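You operate a simulated robot arm through the tools that you are given. There is no shell and no other tool.

You are at the controls of a simulated two-armed robot. One attempt, no reset.

## Task
Glue the sleeve flap down and clamp it till the glue line turns brown.
Fine: brush the whole strip between the blue lines, put the brush back, and free the clamp at the end. Set down upright: yellow brush. A coat counts when it lies all over at full strength: go over it till it gets no stronger.

The check looks at the end state, three seconds after you hand in, the way a careful person would. Anything else that was tipped, shoved, dropped, spilled or broken makes it a failure.

## Robot
Two 7-joint arms with two-finger parallel grippers on one trunk that stands fixed in place. Base frame: the origin is at the foot of the trunk, x ahead of it, y to its left, z up. Units: mm, rad, N and s.
The left shoulder is at [60, 143, 991], the right one opposite. With the tool pointing down near the work surface each hand reaches from about 320 to 740 mm from the base axis, measured 20 degrees to its own side. Payload 1.57 kg a hand.
The TCP of each hand is the grasp point between the finger pads, 30 mm short of the fingertips. In the tool frame z runs along the fingers and y along their closing line. The gripper opens to 110 mm. The fingers are 24 mm wide and 12 mm thick; the gripper's body (48 by 112 mm) begins 78 mm behind the TCP.
Orientation is that of the tool frame in the base frame, as a unit quaternion [w, x, y, z]. With the fingers straight down and closing along the base's y, the tool's x points along the base's -x, its y along +y and its z along -z.

## Interface
- The arms move only by the tool send_rows. It takes "left_moves", "right_moves" or both (then of equal length, played together; a hand with none holds still); each is one flat list of numbers, 7 for each row, row after row: the turn, a rotation vector about the base's x, y, z in units of 5 degrees (1.0 is 5 degrees), then the shift along the base's x, y, z in units of 30 mm (1.0 is 30 mm), then the closure, from 0 (fully open) to 1 (shut). In form: [ax, ay, az, tx, ty, tz, jaw, ax, ay, az, tx, ty, tz, jaw, ...]. A call has 1 to 20 rows; each row shifts and turns the commanded pose from where the row before left it. A call with a number of a shift or a turn outside -1 to 1 is refused whole. Rows are played at 5 a second. More than 50 mm and 0.15 rad between two rows, or a gripper value outside its range, and nothing of the call is played. Where a pose cannot be reached the arm comes as near as it can. A force on the tool above 80 N (or 10 N above the force at the start of the call, whichever is more), or a blocked arm, ends the call early, and 0.2 s more pass. The fingers move at their own pace (about 45 mm/s each) and stop on an object; they squeeze with about 28 N. The grip force told is the motor's: it shows also when the fingers shut on nothing. Time passes only in rows, and 0.2 s behind the last, so rows that do not move let the fingers close. It gives the time, the measured TCP pose, the force on the tool (base axes), the opening and the grip force at its end, in the units of the frame above (readings bear some noise), with the torque about the TCP (base axes, N m) and any sound that the robot's microphone picked up.
- Cameras (640 x 400 px; columns grow to the right, rows downward): "scene" is now at [50.8, -40.8, 1601.1]; the picture's right is [-0.41, -0.91, 0.00], its down [-0.65, 0.29, -0.70] and it looks along [0.64, -0.29, -0.71] (base axes); focal length 308 px, centre (320, 200). "left" rides on the left gripper at [70, -16, -141] in its tool frame; the picture's right is [0.23, 0.97, 0.00], its down [-0.85, 0.20, -0.48] and it looks along [-0.47, 0.11, 0.88] (tool axes); focal length 222 px, centre (320, 200). "right" rides on the right gripper at [70, 16, -141] in its tool frame; the picture's right is [-0.23, 0.97, 0.00], its down [-0.86, -0.20, -0.48] and it looks along [-0.47, -0.11, 0.88] (tool axes); focal length 222 px, centre (320, 200). There is no depth. A picture from a camera that has moved, and an enlarged one, comes with that camera's place and axes in the base frame and with its lens. The place of the scene camera against the robot may be out by one fixed shift of up to 12 mm in any direction.
- capture(camera): a new picture of that camera. The clock stands still meanwhile.
- lift_body(by): slides the trunk up (or, below 0, down) by that many mm; the arms and the scene camera ride with it, the base frame stays. It gives what a move gives, with no picture.
- aim_head(pan, tilt): turns the head with the scene camera to pan (to the left, within 1.501 rad either way) and tilt (down, from -0.506 to 1.204), counted from straight ahead of the robot. It gives what a move gives.
- inspect(camera, box): a new picture of the part [left, top, right, bottom] of that camera's present view, enlarged. The clock stands still meanwhile.
- hand_in(): hands the job in; it is judged then, once.

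Nothing tells you positions but the pictures and the camera data. Unless the task says otherwise, let go and move clear before handing in.

The tools are called as a command line: name --argument value ..., lists and objects as JSON in quotes. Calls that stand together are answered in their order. send_rows: Moves the arms, as the interface text tells. Its arguments: {"type":"object","properties":{"left_moves":{"type":"array","items":{"type":"number"}},"right_moves":{"type":"array","items":{"type":"number"}}},"required":[]} The other tools are called the same way: lift_body (by) slides the trunk up or down; aim_head (pan, tilt) turns the head that bears the scene camera; capture (camera) takes a picture; inspect (camera, box) takes an enlarged picture of a part of a camera's view; hand_in () hands the job in.

At the start:

```text
clock: 0.0
left_position: [388.6, 30.1, 1179.6]
left_orientation: [0.0, -0.001, 1.0, -0.001]
left_wrist_force: [-0.7, 0.8, 0.1]
left_ft_torque: [0.01, -0.02, -0.02]
left_grip_width: 109.9
left_grip_force: 0.1
right_position: [350.5, -367.7, 1178.5]
right_orientation: [0.0, 0.0, 1.0, 0.0]
right_wrist_force: [-0.3, 0.2, 0.6]
right_ft_torque: [-0.04, 0.02, 0.01]
right_grip_width: 110.0
right_grip_force: 0.1
trunk travel left (down, up): [-590.0, 0.0]
head pan, tilt: [-0.422, 0.791]
```

scene: 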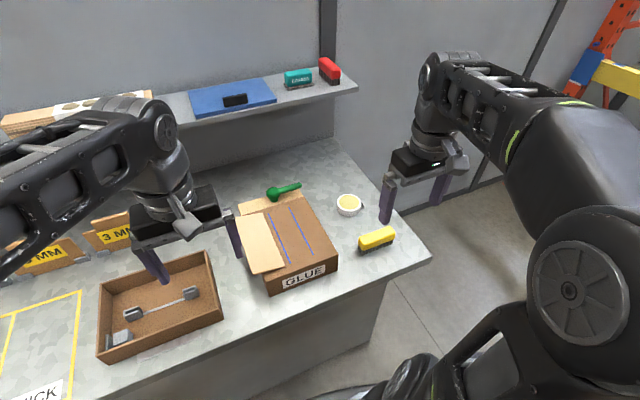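
right: 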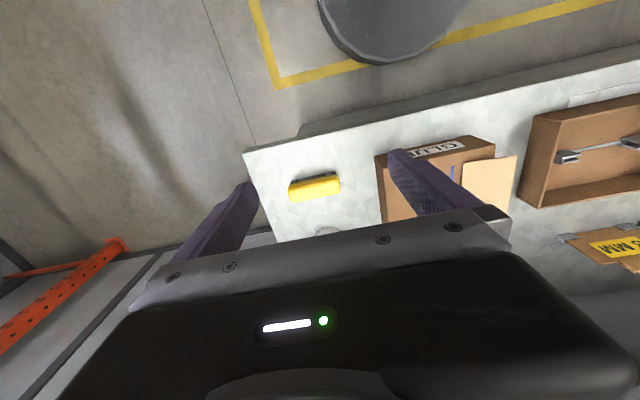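
left: 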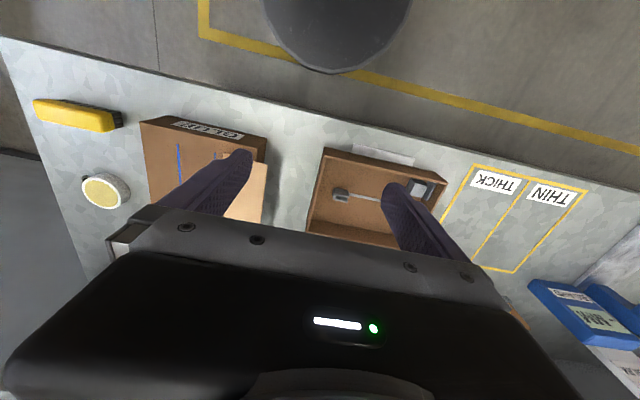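

I see a workbench with a brown box marked GLUE with a flap and two blue lines, a yellow brush, a glue pot, a green clamp-like thing, and a tray with a bar clamp. I'll look closer at each part before moving.

inspect --camera "scene" --box '[220, 160, 420, 300]'

inspect --camera "scene" --box '[80, 220, 280, 370]'

inspect --camera "scene" --box '[0, 60, 360, 280]'

inspect --camera "left" --box '[0, 70, 320, 270]'

```text
2.86 times, centred on (320, 230) of scene
camera zoom: at [50.8, -40.8, 1601.1], right [-0.41, -0.91, 0.0], down [-0.65, 0.29, -0.7], along [0.64, -0.29, -0.71], focal length 881 px, centre (320, 114)
```

zoom: 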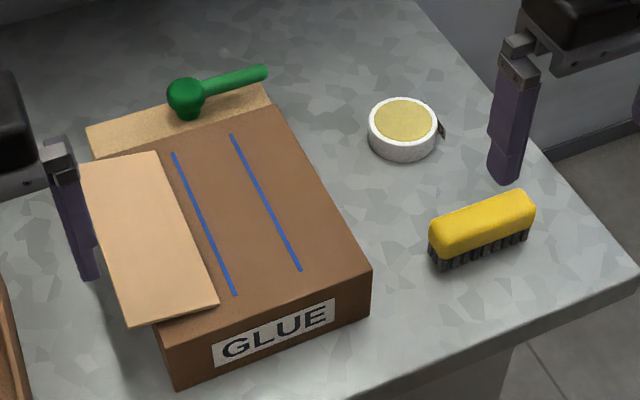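

```text
2.67 times, centred on (180, 295) of scene
camera zoom: at [50.8, -40.8, 1601.1], right [-0.41, -0.91, 0.0], down [-0.65, 0.29, -0.7], along [0.64, -0.29, -0.71], focal length 822 px, centre (693, -53)
```

zoom: 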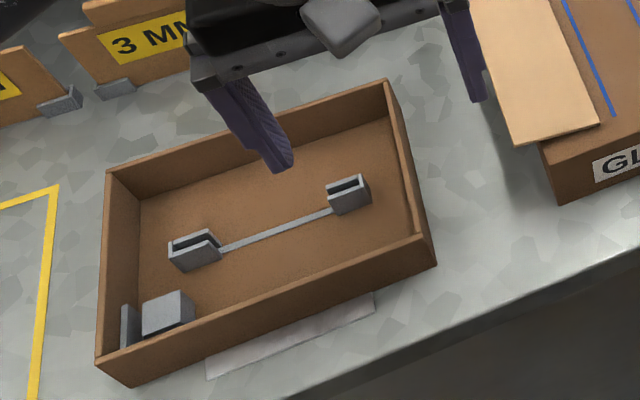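

```text
1.78 times, centred on (180, 170) of scene
camera zoom: at [50.8, -40.8, 1601.1], right [-0.41, -0.91, 0.0], down [-0.65, 0.29, -0.7], along [0.64, -0.29, -0.71], focal length 548 px, centre (569, 253)
```

zoom: 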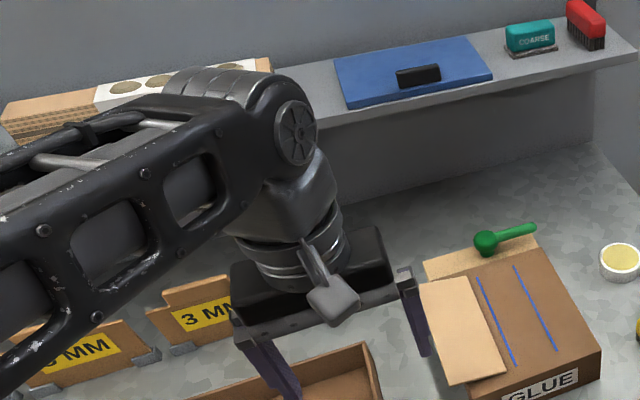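

```text
2.00 times, centred on (160, 170) of left
camera zoom: at [321.0, 13.7, 1319.4], right [-0.23, 0.97, 0.0], down [0.85, 0.2, 0.48], along [0.47, 0.11, -0.88], focal length 444 px, centre (640, 260)
```

zoom: 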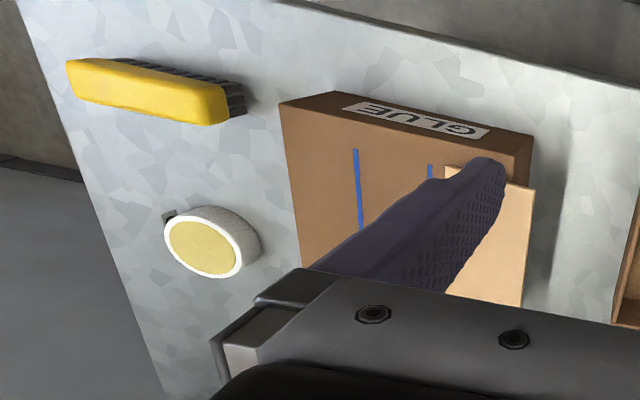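

The green object at the box's far end looks like a knob with a lever. I'll zoom on it, and on the shelf and tray, to see which item is the clamp.

inspect --camera "scene" --box '[240, 170, 320, 220]'

inspect --camera "scene" --box '[240, 200, 350, 300]'

inspect --camera "scene" --box '[330, 180, 420, 260]'

inspect --camera "left" --box '[140, 100, 300, 220]'

inspect --camera "right" --box '[240, 120, 560, 260]'

```text
8.00 times, centred on (280, 195) of scene
camera zoom: at [50.8, -40.8, 1601.1], right [-0.41, -0.91, 0.0], down [-0.65, 0.29, -0.7], along [0.64, -0.29, -0.71], focal length 2466 px, centre (640, 240)
```

zoom: 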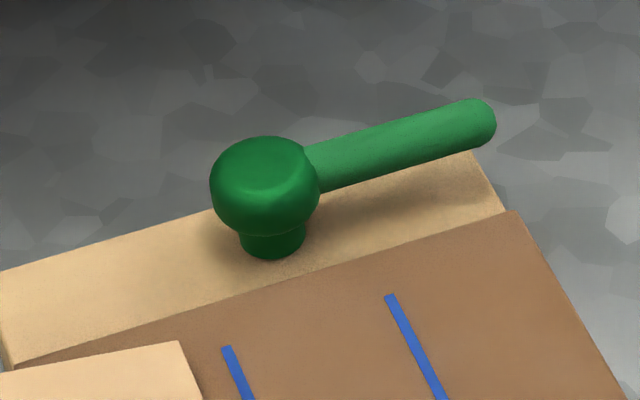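

```text
4.00 times, centred on (295, 250) of scene
camera zoom: at [50.8, -40.8, 1601.1], right [-0.41, -0.91, 0.0], down [-0.65, 0.29, -0.7], along [0.64, -0.29, -0.71], focal length 1233 px, centre (420, 0)
```

zoom: 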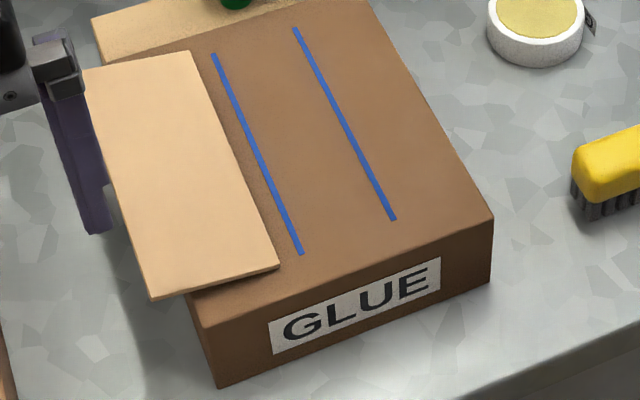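

```text
5.00 times, centred on (375, 220) of scene
camera zoom: at [50.8, -40.8, 1601.1], right [-0.41, -0.91, 0.0], down [-0.65, 0.29, -0.7], along [0.64, -0.29, -0.71], focal length 1541 px, centre (45, 100)
```

zoom: 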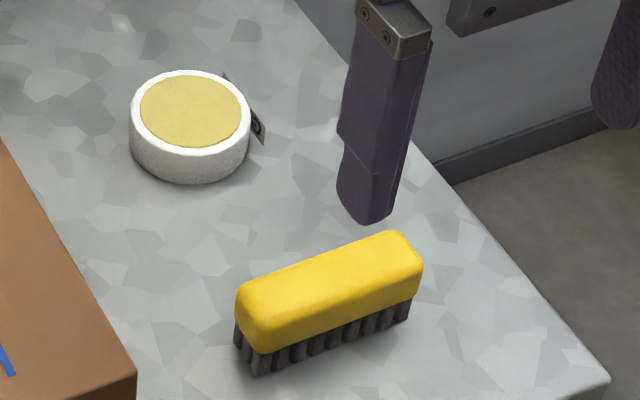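

```text
3.33 times, centred on (220, 160) of left
camera zoom: at [321.0, 13.7, 1319.4], right [-0.23, 0.97, 0.0], down [0.85, 0.2, 0.48], along [0.47, 0.11, -0.88], focal length 740 px, centre (653, 333)
```

zoom: 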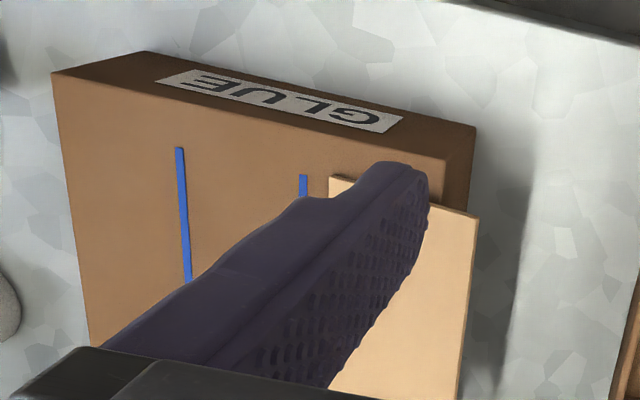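

```text
2.00 times, centred on (400, 190) of right
camera zoom: at [281.0, -350.8, 1321.4], right [0.23, 0.97, 0.0], down [0.86, -0.2, 0.48], along [0.47, -0.11, -0.88], focal length 444 px, centre (160, 220)
```

zoom: 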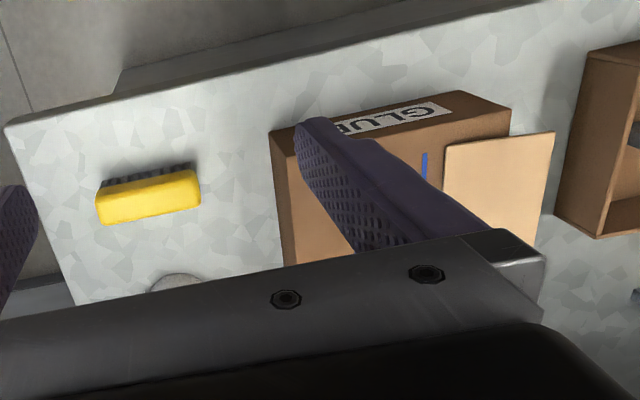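

The box top looks to be near z≈910 with the blue strip about x 490–687, y −157 to −222; the flap lies open to its left, and the green lever sits past the far end near (730, −190). I'll bring the right hand high over the box for a closer look at the lever and flap.

send_rows --right_moves '[0, 0, 0, 0.967, 0.46, -0.16, 0, 0, 0, 0, 0.967, 0.46, -0.16, 0, 0, 0, 0, 0.967, 0.46, -0.16, 0, 0, 0, 0, 0.967, 0.46, -0.16, 0, 0, 0, 0, 0.967, 0.46, -0.16, 0, 0, 0, 0, 0.967, 0.46, -0.16, 0, 0, 0, 0, 0.967, 0.46, -0.16, 0, 0, 0, 0, 0.967, 0.46, -0.16, 0, 0, 0, 0, 0.967, 0.46, -0.16, 0, 0, 0, 0, 0.967, 0.46, -0.16, 0]'

capture --camera "right"

capture --camera "scene"

```text
clock: 2.2
left_position: [388.6, 29.5, 1178.2]
left_orientation: [0.0, 0.0, 1.0, 0.0]
left_wrist_force: [0.3, -0.7, 0.7]
left_ft_torque: [0.03, -0.02, 0.0]
left_grip_width: 110.3
left_grip_force: 0.1
right_position: [552.7, -270.6, 1143.9]
right_orientation: [0.001, 0.001, 1.0, 0.0]
right_wrist_force: [-0.3, -0.2, -0.8]
right_ft_torque: [0.02, -0.05, 0.02]
right_grip_width: 110.3
right_grip_force: 0.1
right hand out of reach, approached as far as the arm can: row 8, 9, 10
trunk travel left (down, up): [-590.0, 0.0]
head pan, tilt: [-0.422, 0.791]
```

```text
taken
camera right: at [483.5, -255.1, 1287.0], right [0.23, 0.97, 0.0], down [0.85, -0.2, 0.48], along [0.47, -0.11, -0.88], focal length 222 px, centre (320, 200)
```

right: 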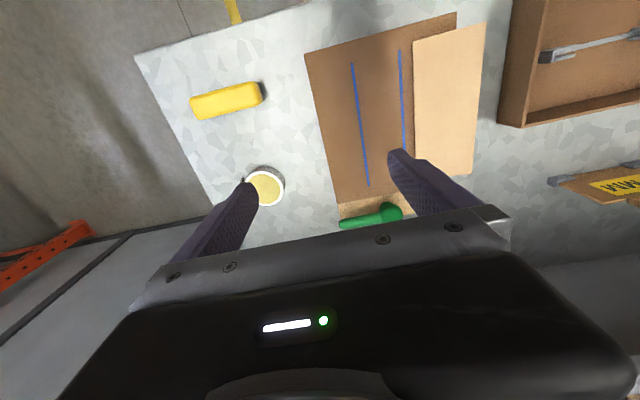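

```text
taken
camera scene: at [50.5, -41.3, 1601.1], right [-0.41, -0.91, 0.0], down [-0.65, 0.29, -0.7], along [0.64, -0.29, -0.71], focal length 308 px, centre (320, 200)
```

scene: 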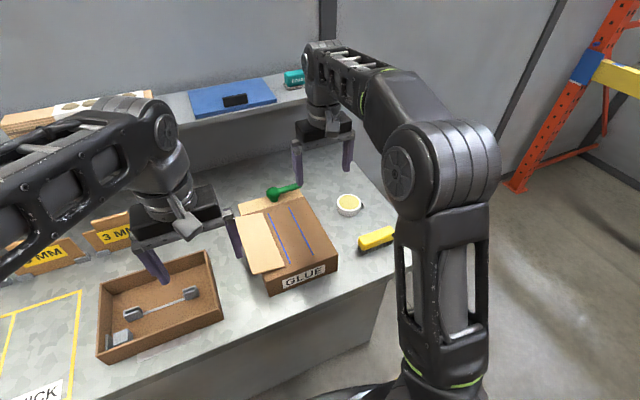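

The right wrist camera now sees the box, flap, brush, pot and lever from above. I'll zoom in on the lever and the flap.

inspect --camera "right" --box '[300, 150, 460, 250]'

inspect --camera "right" --box '[280, 0, 520, 230]'

inspect --camera "right" --box '[160, 60, 320, 220]'

inspect --camera "left" --box '[0, 70, 640, 270]'

```text
4.00 times, centred on (380, 200) of right
camera zoom: at [483.5, -255.1, 1287.0], right [0.23, 0.97, 0.0], down [0.85, -0.2, 0.48], along [0.47, -0.11, -0.88], focal length 888 px, centre (80, 200)
```

zoom: 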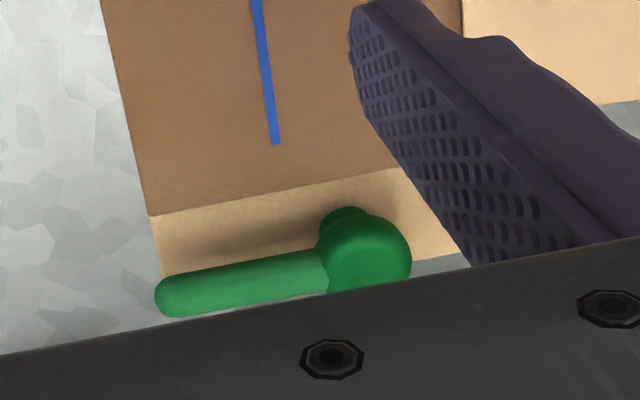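

```text
1.74 times, centred on (400, 115) of right
camera zoom: at [483.5, -255.1, 1287.0], right [0.23, 0.97, 0.0], down [0.85, -0.2, 0.48], along [0.47, -0.11, -0.88], focal length 386 px, centre (181, 348)
```

zoom: 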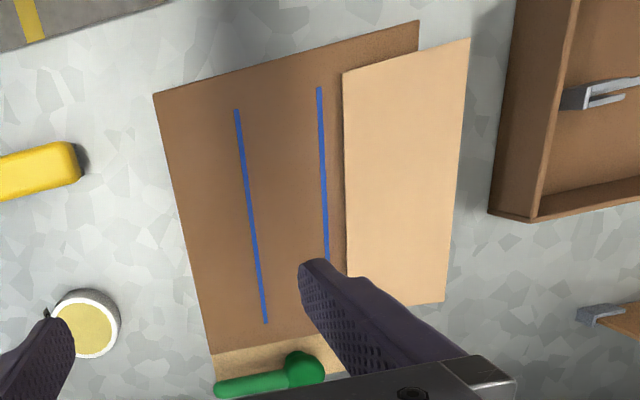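

```text
2.50 times, centred on (240, 140) of right
camera zoom: at [483.5, -255.1, 1287.0], right [0.23, 0.97, 0.0], down [0.85, -0.2, 0.48], along [0.47, -0.11, -0.88], focal length 555 px, centre (520, 350)
```

zoom: 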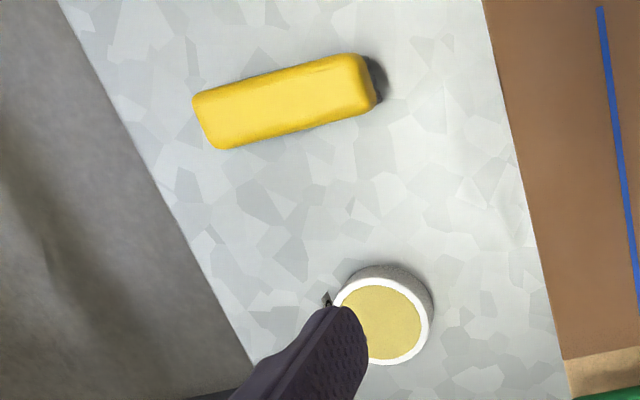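

```text
1.00 times, centred on (320, 170) of left (not enlarged: the box is as wide or as high as the picture)
camera zoom: at [320.8, 13.3, 1319.5], right [-0.23, 0.97, 0.0], down [0.85, 0.2, 0.48], along [0.47, 0.11, -0.88], focal length 222 px, centre (320, 230)
```

zoom: 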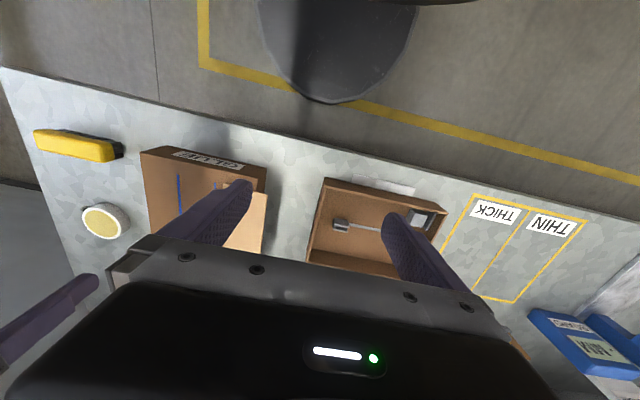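

The box appears axis-aligned, spanning x≈451–700 and y≈−271 to −63, with its top near z≈915 and the table near z≈843. The strip runs x≈476–676, y≈−207 to −139. The brush is at about (480, −422) with its length along y, and the pot is at about (650, −408). I'll move above the brush and start turning the hand a quarter turn so it can grip across the brush's width.

send_rows --right_moves '[0, 0, -1, -0.405, -0.84, -0.6, 0, 0, 0, -1, -0.405, -0.84, -0.6, 0, 0, 0, -1, -0.405, -0.84, -0.6, 0, 0, 0, -1, -0.405, -0.84, -0.6, 0, 0, 0, -1, -0.405, -0.84, -0.6, 0, 0, 0, -1, -0.405, -0.84, -0.6, 0]'

capture --camera "right"

```text
clock: 3.6
left_position: [389.1, 28.6, 1179.7]
left_orientation: [0.0, 0.0, 1.0, 0.0]
left_wrist_force: [0.1, 0.4, 0.0]
left_ft_torque: [-0.01, 0.03, 0.01]
left_grip_width: 110.3
left_grip_force: 0.1
right_position: [483.4, -423.0, 1037.7]
right_orientation: [0.0, 0.259, 0.966, 0.001]
right_wrist_force: [0.0, -0.1, 1.0]
right_ft_torque: [0.04, -0.01, -0.03]
right_grip_width: 109.8
right_grip_force: 0.1
trunk travel left (down, up): [-590.0, 0.0]
head pan, tilt: [-0.422, 0.791]
```

```text
taken
camera right: at [430.9, -373.5, 1180.3], right [0.69, 0.73, 0.0], down [0.64, -0.6, 0.48], along [0.35, -0.33, -0.88], focal length 222 px, centre (320, 200)
```

right: 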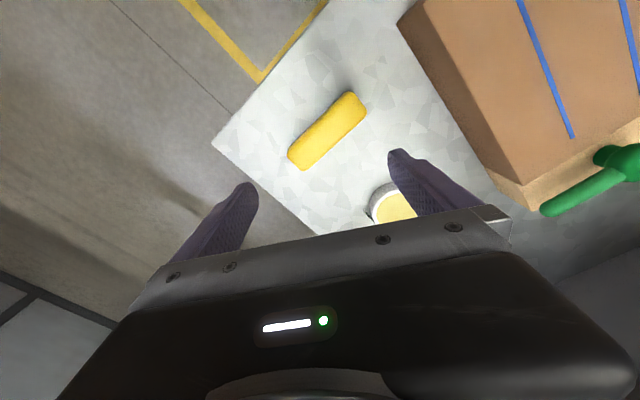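

The hand is above the brush and turned 30°. I'll finish the quarter turn and come lower for a close look before gripping.

send_rows --right_moves '[0, 0, -1, 0, 0.03, -0.12, 0, 0, 0, -1, 0, 0.03, -0.12, 0, 0, 0, -1, 0, 0.03, -0.12, 0, 0, 0, -1, 0, 0.03, -0.12, 0, 0, 0, -1, 0, 0.03, -0.12, 0, 0, 0, -1, 0, 0.03, -0.12, 0, 0, 0, -1, 0, 0.03, -0.12, 0, 0, 0, -1, 0, 0.03, -0.12, 0, 0, 0, -1, 0, 0.03, -0.12, 0, 0, 0, -1, 0, 0.03, -0.12, 0, 0, 0, -1, 0, 0.03, -0.12, 0, 0, 0, -1, 0, 0.03, -0.12, 0]'

capture --camera "right"

inspect --camera "scene" --box '[320, 170, 440, 270]'

```text
clock: 6.2
left_position: [389.4, 29.0, 1180.5]
left_orientation: [0.0, 0.0, 1.0, -0.001]
left_wrist_force: [-0.6, 0.6, 0.5]
left_ft_torque: [-0.01, -0.01, 0.02]
left_grip_width: 110.1
left_grip_force: 0.0
right_position: [482.1, -410.1, 991.8]
right_orientation: [0.0, 0.708, 0.707, 0.0]
right_wrist_force: [-0.6, 0.4, 0.0]
right_ft_torque: [0.0, 0.02, -0.01]
right_grip_width: 109.8
right_grip_force: 0.1
trunk travel left (down, up): [-590.0, 0.0]
head pan, tilt: [-0.422, 0.791]
```

```text
taken
camera right: at [498.7, -341.3, 1135.0], right [0.97, -0.23, 0.0], down [-0.2, -0.85, 0.48], along [-0.11, -0.47, -0.88], focal length 222 px, centre (320, 200)
```

right: 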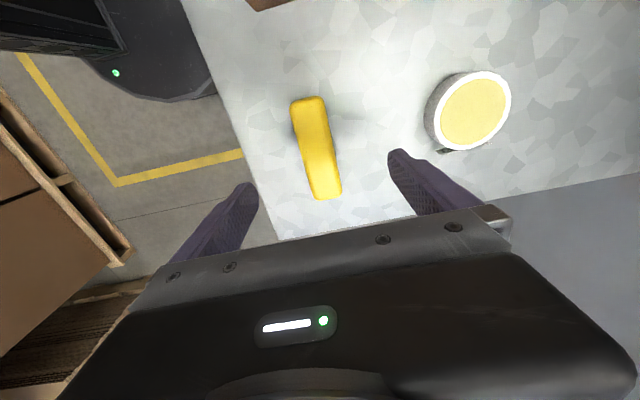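

```text
4.00 times, centred on (380, 220) of scene
camera zoom: at [51.0, -40.8, 1601.1], right [-0.41, -0.91, 0.0], down [-0.65, 0.29, -0.7], along [0.64, -0.29, -0.71], focal length 1233 px, centre (80, 120)
```

zoom: 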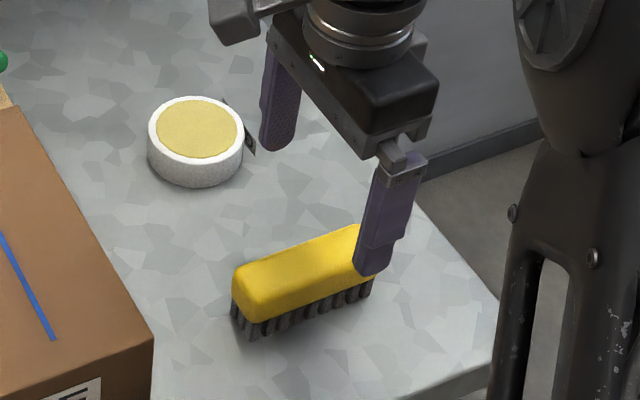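

I'll zoom on the brush and pot from here to measure their heights and lines.

inspect --camera "right" --box '[260, 80, 388, 208]'

inspect --camera "right" --box '[400, 50, 528, 170]'

```text
3.12 times, centred on (324, 144) of right
camera zoom: at [498.7, -341.3, 1135.0], right [0.97, -0.23, 0.0], down [-0.2, -0.85, 0.48], along [-0.11, -0.47, -0.88], focal length 694 px, centre (308, 375)
```

zoom: 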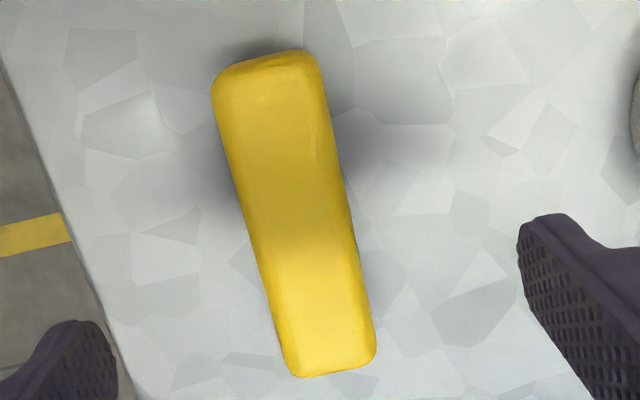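

```text
3.33 times, centred on (464, 110) of right
camera zoom: at [498.7, -341.3, 1135.0], right [0.97, -0.23, 0.0], down [-0.2, -0.85, 0.48], along [-0.11, -0.47, -0.88], focal length 740 px, centre (-160, 500)
```

zoom: 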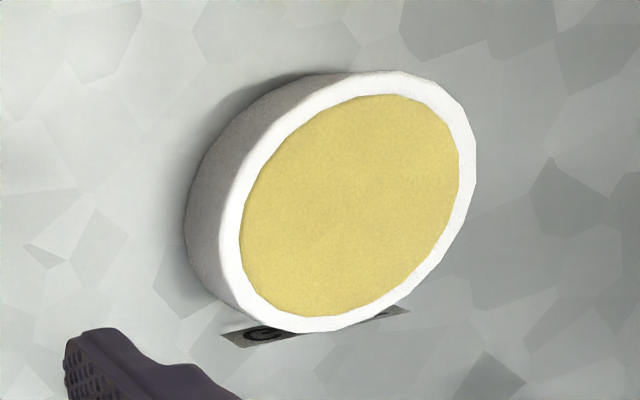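

The brush measures about 118 × 35 mm, centred near (479, −419) and lying straight along y. I'll lower over it to refine heights before the grip.

send_rows --right_moves '[0, 0, 0, -0.03, -0.1, -0.68, 0, 0, 0, 0, -0.03, -0.1, -0.68, 0, 0, 0, 0, -0.03, -0.1, -0.68, 0]'

capture --camera "right"

inspect --camera "scene" --box '[330, 190, 426, 260]'

```text
clock: 7.0
left_position: [390.1, 29.1, 1179.0]
left_orientation: [0.0, 0.001, 1.0, -0.001]
left_wrist_force: [1.0, -0.6, 0.7]
left_ft_torque: [-0.01, 0.0, 0.01]
left_grip_width: 110.2
left_grip_force: 0.0
right_position: [478.7, -421.1, 931.3]
right_orientation: [0.0, 0.707, 0.707, 0.0]
right_wrist_force: [-0.2, 1.1, 0.1]
right_ft_torque: [0.02, 0.04, -0.03]
right_grip_width: 110.3
right_grip_force: 0.1
trunk travel left (down, up): [-590.0, 0.0]
head pan, tilt: [-0.422, 0.791]
```

```text
taken
camera right: at [494.9, -351.5, 1073.0], right [0.97, -0.23, 0.0], down [-0.2, -0.86, 0.48], along [-0.11, -0.47, -0.88], focal length 222 px, centre (320, 200)
```

right: 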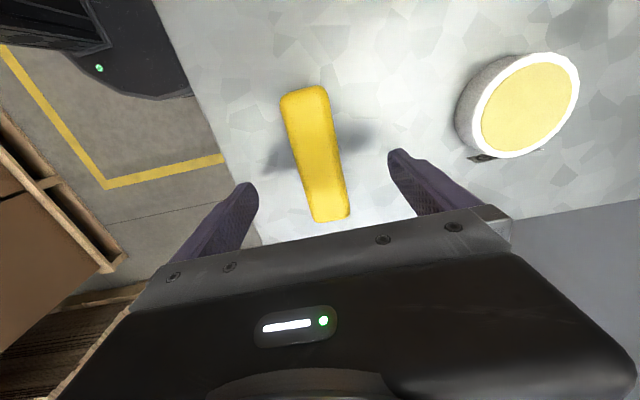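

```text
5.71 times, centred on (378, 225) of scene
camera zoom: at [51.5, -41.2, 1601.0], right [-0.41, -0.91, 0.0], down [-0.65, 0.29, -0.7], along [0.64, -0.29, -0.71], focal length 1761 px, centre (-11, 57)
```

zoom: 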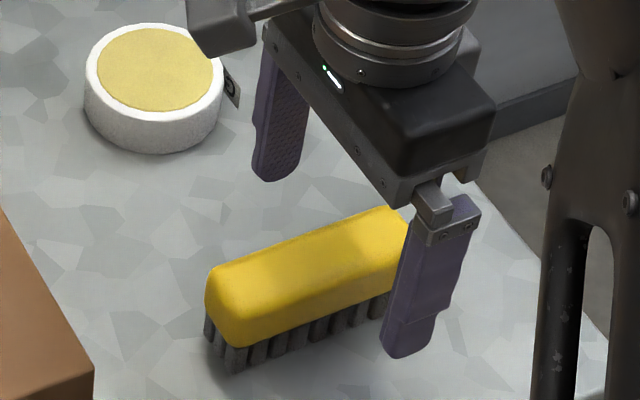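

inspect --camera "right" --box '[240, 70, 400, 230]'

inspect --camera "right" --box '[440, 40, 600, 170]'

```text
2.50 times, centred on (320, 150) of right
camera zoom: at [494.9, -351.5, 1073.0], right [0.97, -0.23, 0.0], down [-0.2, -0.86, 0.48], along [-0.11, -0.47, -0.88], focal length 555 px, centre (320, 325)
```

zoom: 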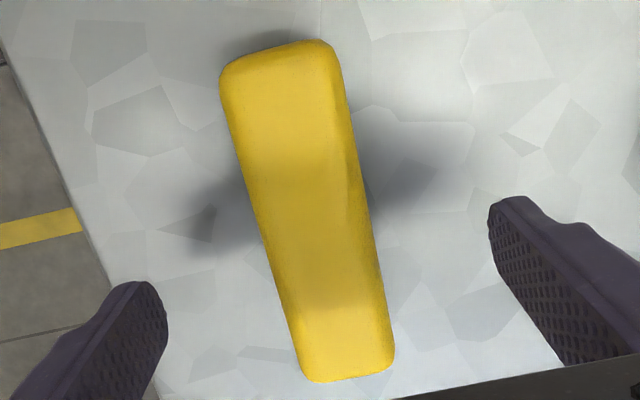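

```text
3.08 times, centred on (520, 105) of right
camera zoom: at [494.9, -351.5, 1073.0], right [0.97, -0.23, 0.0], down [-0.2, -0.86, 0.48], along [-0.11, -0.47, -0.88], focal length 684 px, centre (-295, 492)
```

zoom: 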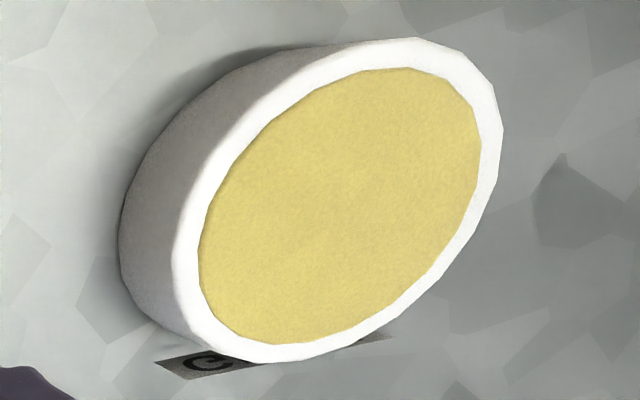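

By comparing views I take the table at z≈850, the brush top at ≈898, the pot rim at ≈880 and the pot centre at (652, −407). The brush centre is about (480, −413), so I'll lower around its body and close.

send_rows --right_moves '[0, 0, 0, 0.02, 0.14, -0.65, 0, 0, 0, 0, 0.02, 0.14, -0.65, 0, 0, 0, 0, 0, 0, 0, 0]'

inspect --camera "scene" --box '[330, 190, 426, 260]'

capture --camera "right"

```text
clock: 7.8
left_position: [389.4, 28.9, 1179.8]
left_orientation: [-0.001, 0.0, 1.0, -0.002]
left_wrist_force: [0.1, 1.2, 0.7]
left_ft_torque: [0.0, 0.03, -0.04]
left_grip_width: 110.1
left_grip_force: 0.0
right_position: [480.9, -411.1, 891.8]
right_orientation: [0.0, 0.707, 0.708, 0.0]
right_wrist_force: [0.0, 0.4, 0.0]
right_ft_torque: [0.06, -0.03, 0.02]
right_grip_width: 110.1
right_grip_force: 0.1
trunk travel left (down, up): [-590.0, 0.0]
head pan, tilt: [-0.422, 0.791]
```

```text
5.71 times, centred on (378, 225) of scene
camera zoom: at [50.8, -40.9, 1601.1], right [-0.41, -0.91, 0.0], down [-0.65, 0.29, -0.7], along [0.64, -0.29, -0.71], focal length 1761 px, centre (-11, 57)
```

zoom: 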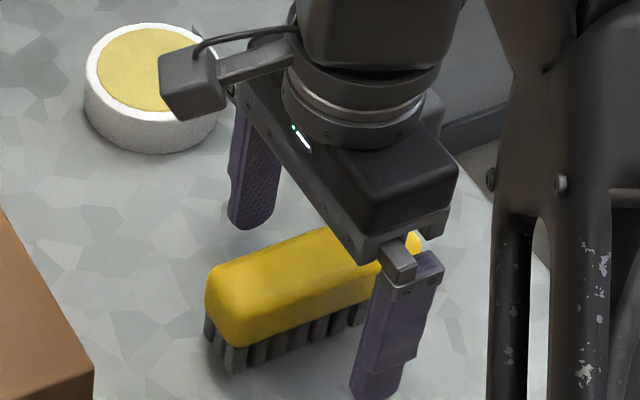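

```text
taken
camera right: at [497.1, -342.4, 1035.0], right [0.97, -0.23, 0.0], down [-0.2, -0.86, 0.48], along [-0.11, -0.47, -0.88], focal length 222 px, centre (320, 200)
```

right: 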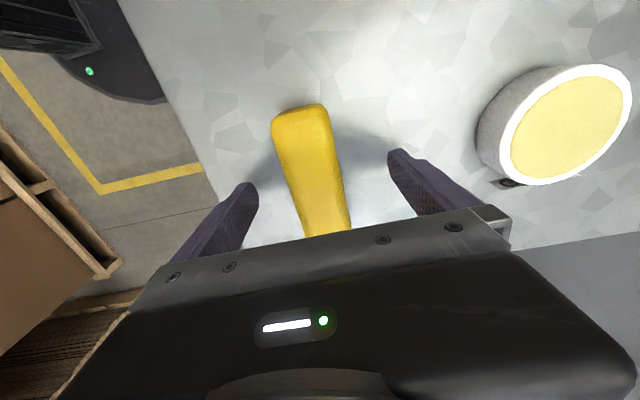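

The fingers straddle the brush body evenly with the tips clear of the table. Closing now.

send_rows --right_moves '[0, 0, 0, 0, 0, 0, 1, 0, 0, 0, 0, 0, 0, 1, 0, 0, 0, 0, 0, 0, 1, 0, 0, 0, 0, 0, 0, 1, 0, 0, 0, 0, 0, 0, 1, 0, 0, 0, 0, 0, 0, 1, 0, 0, 0, 0, 0, 0, 1]'

inspect --camera "scene" --box '[330, 190, 426, 260]'

capture --camera "right"

```text
clock: 9.4
left_position: [388.6, 29.0, 1178.3]
left_orientation: [0.0, -0.001, 1.0, -0.001]
left_wrist_force: [-0.2, -0.2, -0.3]
left_ft_torque: [-0.01, 0.0, 0.02]
left_grip_width: 109.8
left_grip_force: 0.1
right_position: [481.5, -410.5, 892.4]
right_orientation: [0.0, 0.707, 0.707, 0.0]
right_wrist_force: [0.1, -0.3, 1.4]
right_ft_torque: [-0.02, 0.04, -0.02]
right_grip_width: 35.6
right_grip_force: 28.0
trunk travel left (down, up): [-590.0, 0.0]
head pan, tilt: [-0.422, 0.791]
```

```text
5.71 times, centred on (378, 225) of scene
camera zoom: at [50.8, -40.9, 1601.1], right [-0.41, -0.91, 0.0], down [-0.65, 0.29, -0.7], along [0.64, -0.29, -0.71], focal length 1761 px, centre (-11, 57)
```

zoom: 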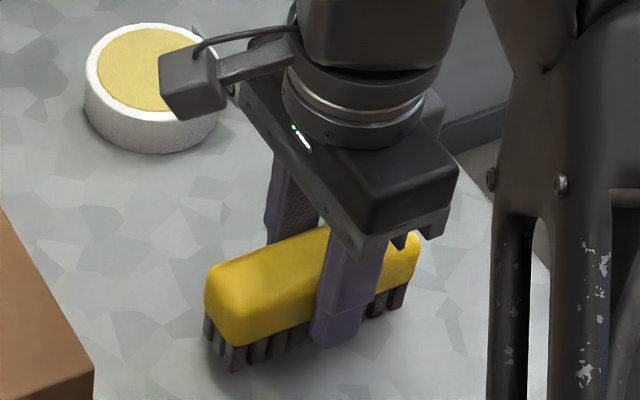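

```text
taken
camera right: at [497.1, -342.4, 1035.1], right [0.97, -0.23, 0.0], down [-0.2, -0.86, 0.48], along [-0.11, -0.47, -0.88], focal length 222 px, centre (320, 200)
```

right: 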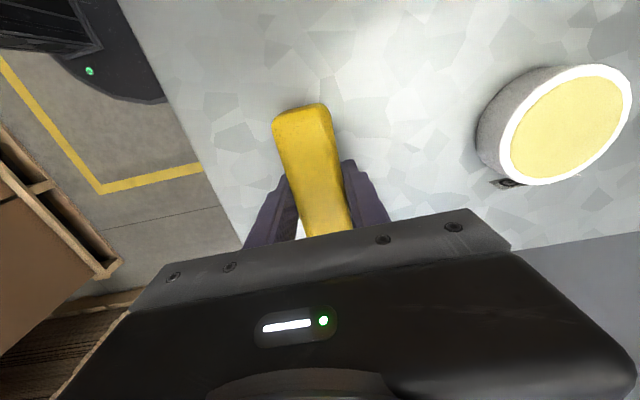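

The brush is held at a 35.6 mm width with its home pose at TCP (481, −411, 892). I'll lift it and carry it over the pot.

send_rows --right_moves '[0, 0, 0, 0, 0, 0.6, 1, 0, 0, 0, 0, 0, 0.9, 1, 0, 0, 0, 0, 0, 0.9, 1, 0, 0, 0, 0.9, 0, 0, 1, 0, 0, 0, 0.9, 0, 0, 1, 0, 0, 0, 0.9, 0, 0, 1, 0, 0, 0, 0.9, 0, 0, 1, 0, 0, 0, 0.9, 0.05, 0, 1, 0, 0, 0, 0.9, 0.05, 0, 1, 0, 0, 0, 0, 0, 0, 1]'

capture --camera "right"

inspect --camera "scene" --box '[300, 160, 420, 250]'

```text
clock: 11.6
left_position: [388.5, 28.9, 1180.8]
left_orientation: [-0.001, 0.0, 1.0, 0.0]
left_wrist_force: [-0.6, 0.3, -0.3]
left_ft_torque: [0.01, -0.02, 0.01]
left_grip_width: 109.9
left_grip_force: 0.0
right_position: [642.8, -408.4, 964.7]
right_orientation: [0.0, 0.707, 0.707, 0.001]
right_wrist_force: [0.2, -0.2, -1.3]
right_ft_torque: [-0.01, 0.01, 0.06]
right_grip_width: 35.5
right_grip_force: 28.2
trunk travel left (down, up): [-590.0, 0.0]
head pan, tilt: [-0.422, 0.791]
```

```text
taken
camera right: at [659.6, -339.9, 1106.6], right [0.97, -0.23, 0.0], down [-0.2, -0.86, 0.48], along [-0.11, -0.47, -0.88], focal length 222 px, centre (320, 200)
```

right: 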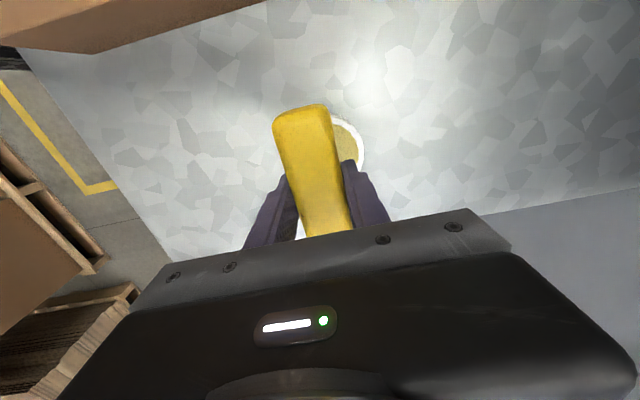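

```text
4.44 times, centred on (360, 205) of scene
camera zoom: at [50.3, -40.8, 1601.1], right [-0.41, -0.91, 0.0], down [-0.65, 0.29, -0.7], along [0.64, -0.29, -0.71], focal length 1370 px, centre (142, 178)
```

zoom: 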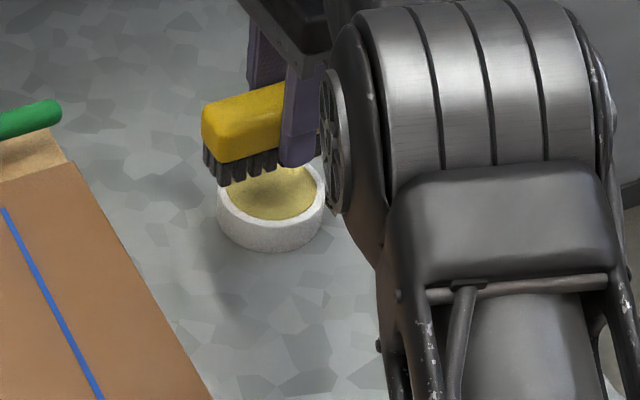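

The brush is level above the pot. I'll centre it and come down until the bristles are just about at the glue surface.

send_rows --right_moves '[0, 0, 0, 0.15, 0.03, -0.5, 1, 0, 0, 0, 0.15, 0.02, -0.5, 1, 0, 0, 0, 0, 0, -0.3, 1, 0, 0, 0, 0, 0, 0, 1]'

inspect --camera "scene" --box '[320, 170, 400, 230]'

inspect --camera "right" --box '[240, 80, 400, 240]'

```text
clock: 12.6
left_position: [388.0, 30.0, 1180.0]
left_orientation: [0.0, -0.001, 1.0, -0.001]
left_wrist_force: [0.0, 0.3, 0.6]
left_ft_torque: [0.0, 0.02, 0.01]
left_grip_width: 109.8
left_grip_force: 0.1
right_position: [651.3, -407.5, 924.9]
right_orientation: [0.001, 0.707, 0.707, 0.001]
right_wrist_force: [1.4, -0.4, -1.2]
right_ft_torque: [0.0, 0.02, -0.05]
right_grip_width: 35.3
right_grip_force: 27.8
trunk travel left (down, up): [-590.0, 0.0]
head pan, tilt: [-0.422, 0.791]
```

```text
6.67 times, centred on (360, 200) of scene
camera zoom: at [51.1, -40.9, 1601.0], right [-0.41, -0.91, 0.0], down [-0.65, 0.29, -0.7], along [0.64, -0.29, -0.71], focal length 2055 px, centre (53, 200)
```

zoom: 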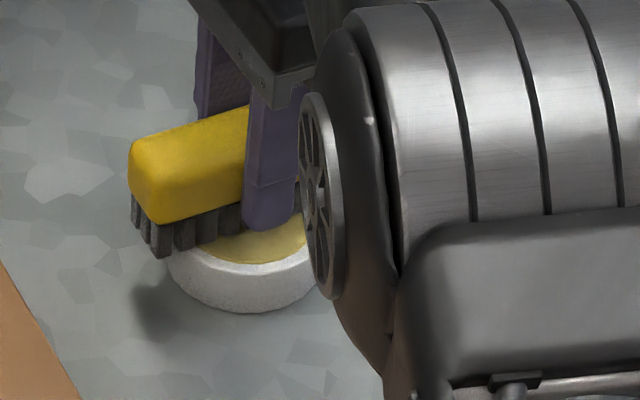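

```text
2.50 times, centred on (320, 160) of right
camera zoom: at [668.6, -338.2, 1068.2], right [0.97, -0.23, 0.0], down [-0.2, -0.86, 0.48], along [-0.11, -0.47, -0.88], focal length 555 px, centre (320, 300)
```

zoom: 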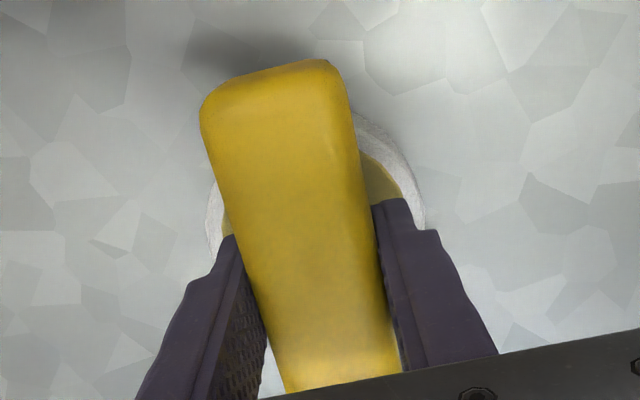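

No contact force yet. I'll ease down in small steps watching the force.

send_rows --right_moves '[0, 0, 0, 0, 0, -0.07, 1, 0, 0, 0, 0, 0, -0.07, 1, 0, 0, 0, 0, 0, 0, 1]'

inspect --camera "scene" --box '[320, 170, 400, 230]'

```text
clock: 13.4
left_position: [389.2, 30.1, 1178.6]
left_orientation: [0.0, 0.0, 1.0, -0.001]
left_wrist_force: [-0.6, 0.3, 0.2]
left_ft_torque: [-0.01, -0.02, -0.01]
left_grip_width: 109.9
left_grip_force: 0.2
right_position: [652.3, -406.5, 921.0]
right_orientation: [0.002, 0.708, 0.706, 0.0]
right_wrist_force: [-0.4, -0.3, 4.8]
right_ft_torque: [0.15, 0.08, 0.01]
right_grip_width: 35.6
right_grip_force: 28.0
trunk travel left (down, up): [-590.0, 0.0]
head pan, tilt: [-0.422, 0.791]
```

```text
6.67 times, centred on (360, 200) of scene
camera zoom: at [50.4, -40.7, 1601.2], right [-0.41, -0.91, 0.0], down [-0.65, 0.29, -0.7], along [0.64, -0.29, -0.71], focal length 2055 px, centre (53, 200)
```

zoom: 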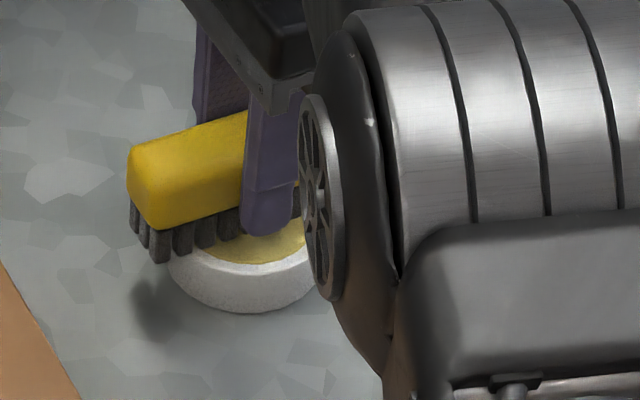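

The bristles are touching (about 6 N). I'll hold briefly, lift and check whether they took glue.

send_rows --right_moves '[0, 0, 0, 0, 0, 0, 1, 0, 0, 0, 0, 0, 0, 1, 0, 0, 0, 0, 0, 0.5, 1, 0, 0, 0, 0, 0, 0.8, 1, 0, 0, 0, 0, 0, 0.8, 1, 0, 0, 0, 0, 0, 0, 1]'

inspect --camera "scene" --box '[310, 150, 400, 230]'

inspect --camera "right" --box '[240, 80, 400, 240]'

```text
clock: 14.8
left_position: [389.8, 29.2, 1179.3]
left_orientation: [0.0, 0.001, 1.0, -0.001]
left_wrist_force: [-0.3, 0.0, -0.2]
left_ft_torque: [-0.01, 0.01, 0.03]
left_grip_width: 109.8
left_grip_force: 0.0
right_position: [651.8, -405.7, 985.0]
right_orientation: [0.001, 0.707, 0.707, -0.001]
right_wrist_force: [-0.5, 0.8, -2.1]
right_ft_torque: [0.02, 0.0, 0.0]
right_grip_width: 35.8
right_grip_force: 28.3
trunk travel left (down, up): [-590.0, 0.0]
head pan, tilt: [-0.422, 0.791]
```

```text
5.00 times, centred on (355, 190) of scene
camera zoom: at [51.3, -41.1, 1601.0], right [-0.41, -0.91, 0.0], down [-0.65, 0.29, -0.7], along [0.64, -0.29, -0.71], focal length 1541 px, centre (145, 250)
```

zoom: 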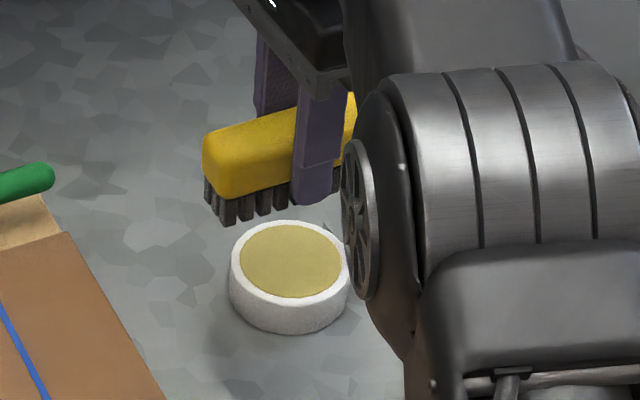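

```text
2.50 times, centred on (320, 160) of right
camera zoom: at [668.8, -337.1, 1128.3], right [0.97, -0.23, 0.0], down [-0.2, -0.86, 0.48], along [-0.11, -0.47, -0.88], focal length 555 px, centre (320, 300)
```

zoom: 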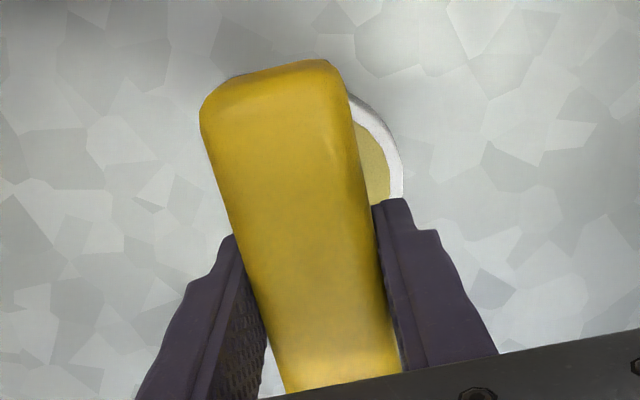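

inspect --camera "scene" --box '[332, 170, 372, 200]'

inspect --camera "scene" --box '[345, 185, 395, 220]'

```text
13.33 times, centred on (352, 185) of scene
camera zoom: at [51.3, -41.1, 1601.0], right [-0.41, -0.91, 0.0], down [-0.65, 0.29, -0.7], along [0.64, -0.29, -0.71], focal length 4110 px, centre (-107, 400)
```

zoom: 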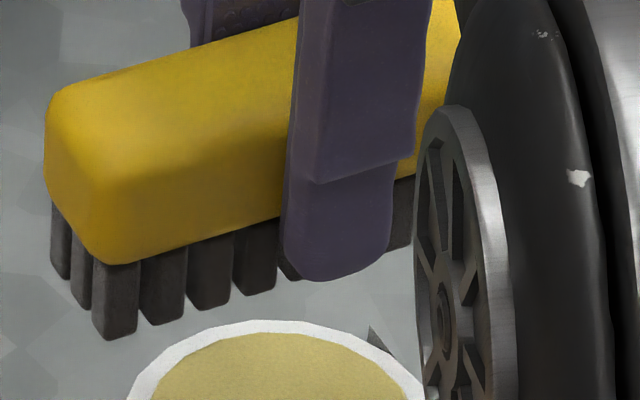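

```text
11.43 times, centred on (370, 202) of scene
camera zoom: at [51.3, -41.1, 1601.0], right [-0.41, -0.91, 0.0], down [-0.65, 0.29, -0.7], along [0.64, -0.29, -0.71], focal length 3523 px, centre (-251, 171)
```

zoom: 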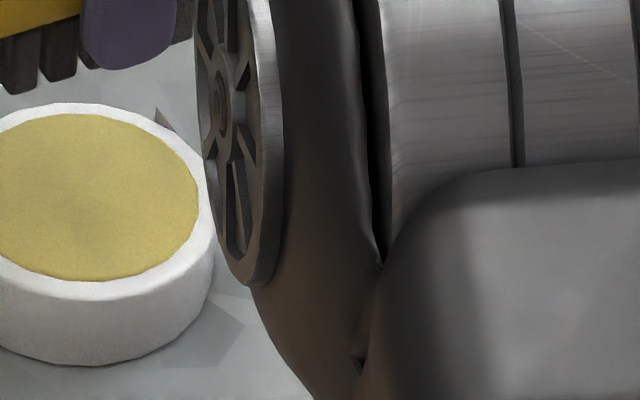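

The bristles may have taken a little glue, which I can't tell from here. I'll turn the brush a quarter turn back and bring it over the strip, staying clear of the lever.

send_rows --right_moves '[0, 0, 1, -0.152, 0.431, 0.028, 1, 0, 0, 1, -0.152, 0.431, 0.028, 1, 0, 0, 1, -0.152, 0.431, 0.028, 1, 0, 0, 1, -0.152, 0.431, 0.028, 1, 0, 0, 1, -0.152, 0.431, 0.028, 1, 0, 0, 1, -0.152, 0.431, 0.028, 1, 0, 0, 1, -0.152, 0.431, 0.028, 1, 0, 0, 1, -0.152, 0.431, 0.028, 1, 0, 0, 1, -0.152, 0.431, 0.028, 1, 0, 0, 1, -0.152, 0.431, 0.028, 1, 0, 0, 1, -0.152, 0.431, 0.028, 1, 0, 0, 1, -0.152, 0.431, 0.028, 1, 0, 0, 1, -0.152, 0.431, 0.028, 1, 0, 0, 1, -0.152, 0.431, 0.028, 1, 0, 0, 1, -0.152, 0.431, 0.028, 1, 0, 0, 1, -0.152, 0.431, 0.028, 1, 0, 0, 1, -0.152, 0.431, 0.028, 1, 0, 0, 1, -0.152, 0.431, 0.028, 1]'

capture --camera "right"

capture --camera "scene"

inspect --camera "scene" --box '[240, 170, 350, 270]'

```text
clock: 18.6
left_position: [390.5, 29.1, 1179.5]
left_orientation: [0.0, 0.0, 1.0, -0.001]
left_wrist_force: [0.2, 0.3, 0.1]
left_ft_torque: [0.0, 0.02, 0.02]
left_grip_width: 110.0
left_grip_force: 0.0
right_position: [568.2, -172.4, 999.0]
right_orientation: [0.0, -0.001, 1.0, 0.0]
right_wrist_force: [0.4, -0.5, -1.7]
right_ft_torque: [-0.01, 0.01, 0.02]
right_grip_width: 35.7
right_grip_force: 27.9
trunk travel left (down, up): [-590.0, 0.0]
head pan, tilt: [-0.422, 0.791]
```

```text
taken
camera right: at [499.4, -157.7, 1141.8], right [0.22, 0.97, 0.0], down [0.86, -0.2, 0.48], along [0.47, -0.11, -0.88], focal length 222 px, centre (320, 200)
```

right: 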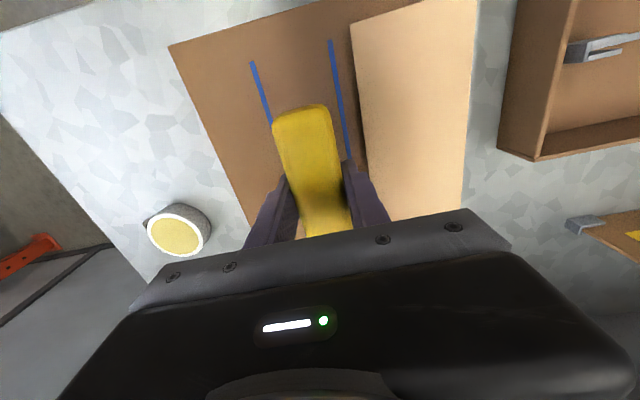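

```text
taken
camera scene: at [50.9, -40.4, 1601.1], right [-0.41, -0.91, 0.0], down [-0.65, 0.29, -0.7], along [0.64, -0.29, -0.71], focal length 308 px, centre (320, 200)
```

scene: 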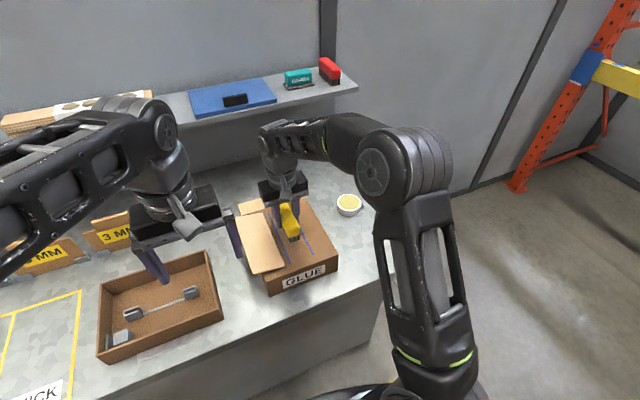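

```text
4.00 times, centred on (295, 220) of scene
camera zoom: at [50.9, -40.4, 1601.1], right [-0.41, -0.91, 0.0], down [-0.65, 0.29, -0.7], along [0.64, -0.29, -0.71], focal length 1233 px, centre (420, 120)
```

zoom: 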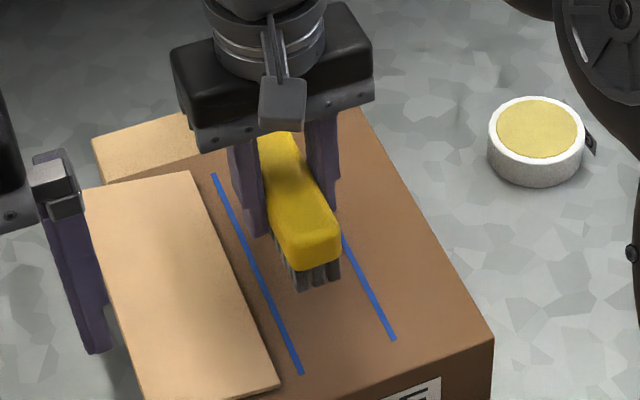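

The brush is aligned along the strip. Triangulating again puts the box top at z≈927, with the strip at x≈476–668 and y≈−209 to −143, and the flap's right edge at y≈−127. I'll lower onto the near end of the strip's middle lane.

send_rows --right_moves '[0, 0, 0, -0.63, -0.06, -0.3, 1, 0, 0, 0, -0.63, -0.06, -0.3, 1, 0, 0, 0, 0, 0, -0.2, 1, 0, 0, 0, 0, 0, -0.1, 1, 0, 0, 0, 0, 0, 0, 1]'

inspect --camera "scene" --box '[250, 190, 350, 290]'

```text
clock: 19.8
left_position: [389.1, 29.6, 1180.6]
left_orientation: [0.0, 0.0, 1.0, -0.001]
left_wrist_force: [-0.7, -0.6, 0.5]
left_ft_torque: [0.02, -0.03, 0.01]
left_grip_width: 109.8
left_grip_force: 0.1
right_position: [531.6, -176.9, 973.3]
right_orientation: [0.0, 0.0, 1.0, -0.001]
right_wrist_force: [1.1, 0.7, 11.4]
right_ft_torque: [0.0, 0.64, 0.03]
right_grip_width: 35.7
right_grip_force: 28.4
trunk travel left (down, up): [-590.0, 0.0]
head pan, tilt: [-0.422, 0.791]
```

```text
4.00 times, centred on (300, 240) of scene
camera zoom: at [50.1, -40.5, 1601.3], right [-0.41, -0.91, 0.0], down [-0.65, 0.29, -0.7], along [0.64, -0.29, -0.71], focal length 1233 px, centre (400, 40)
```

zoom: 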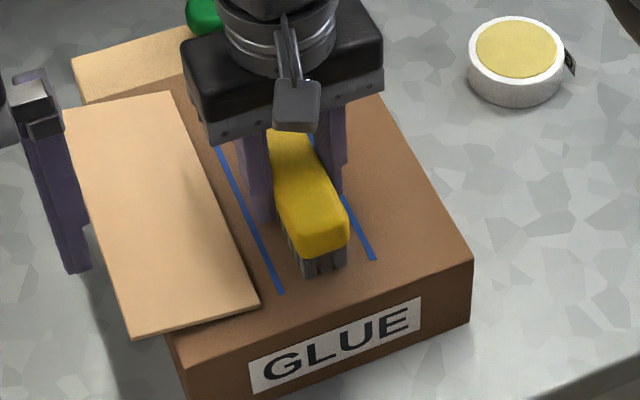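

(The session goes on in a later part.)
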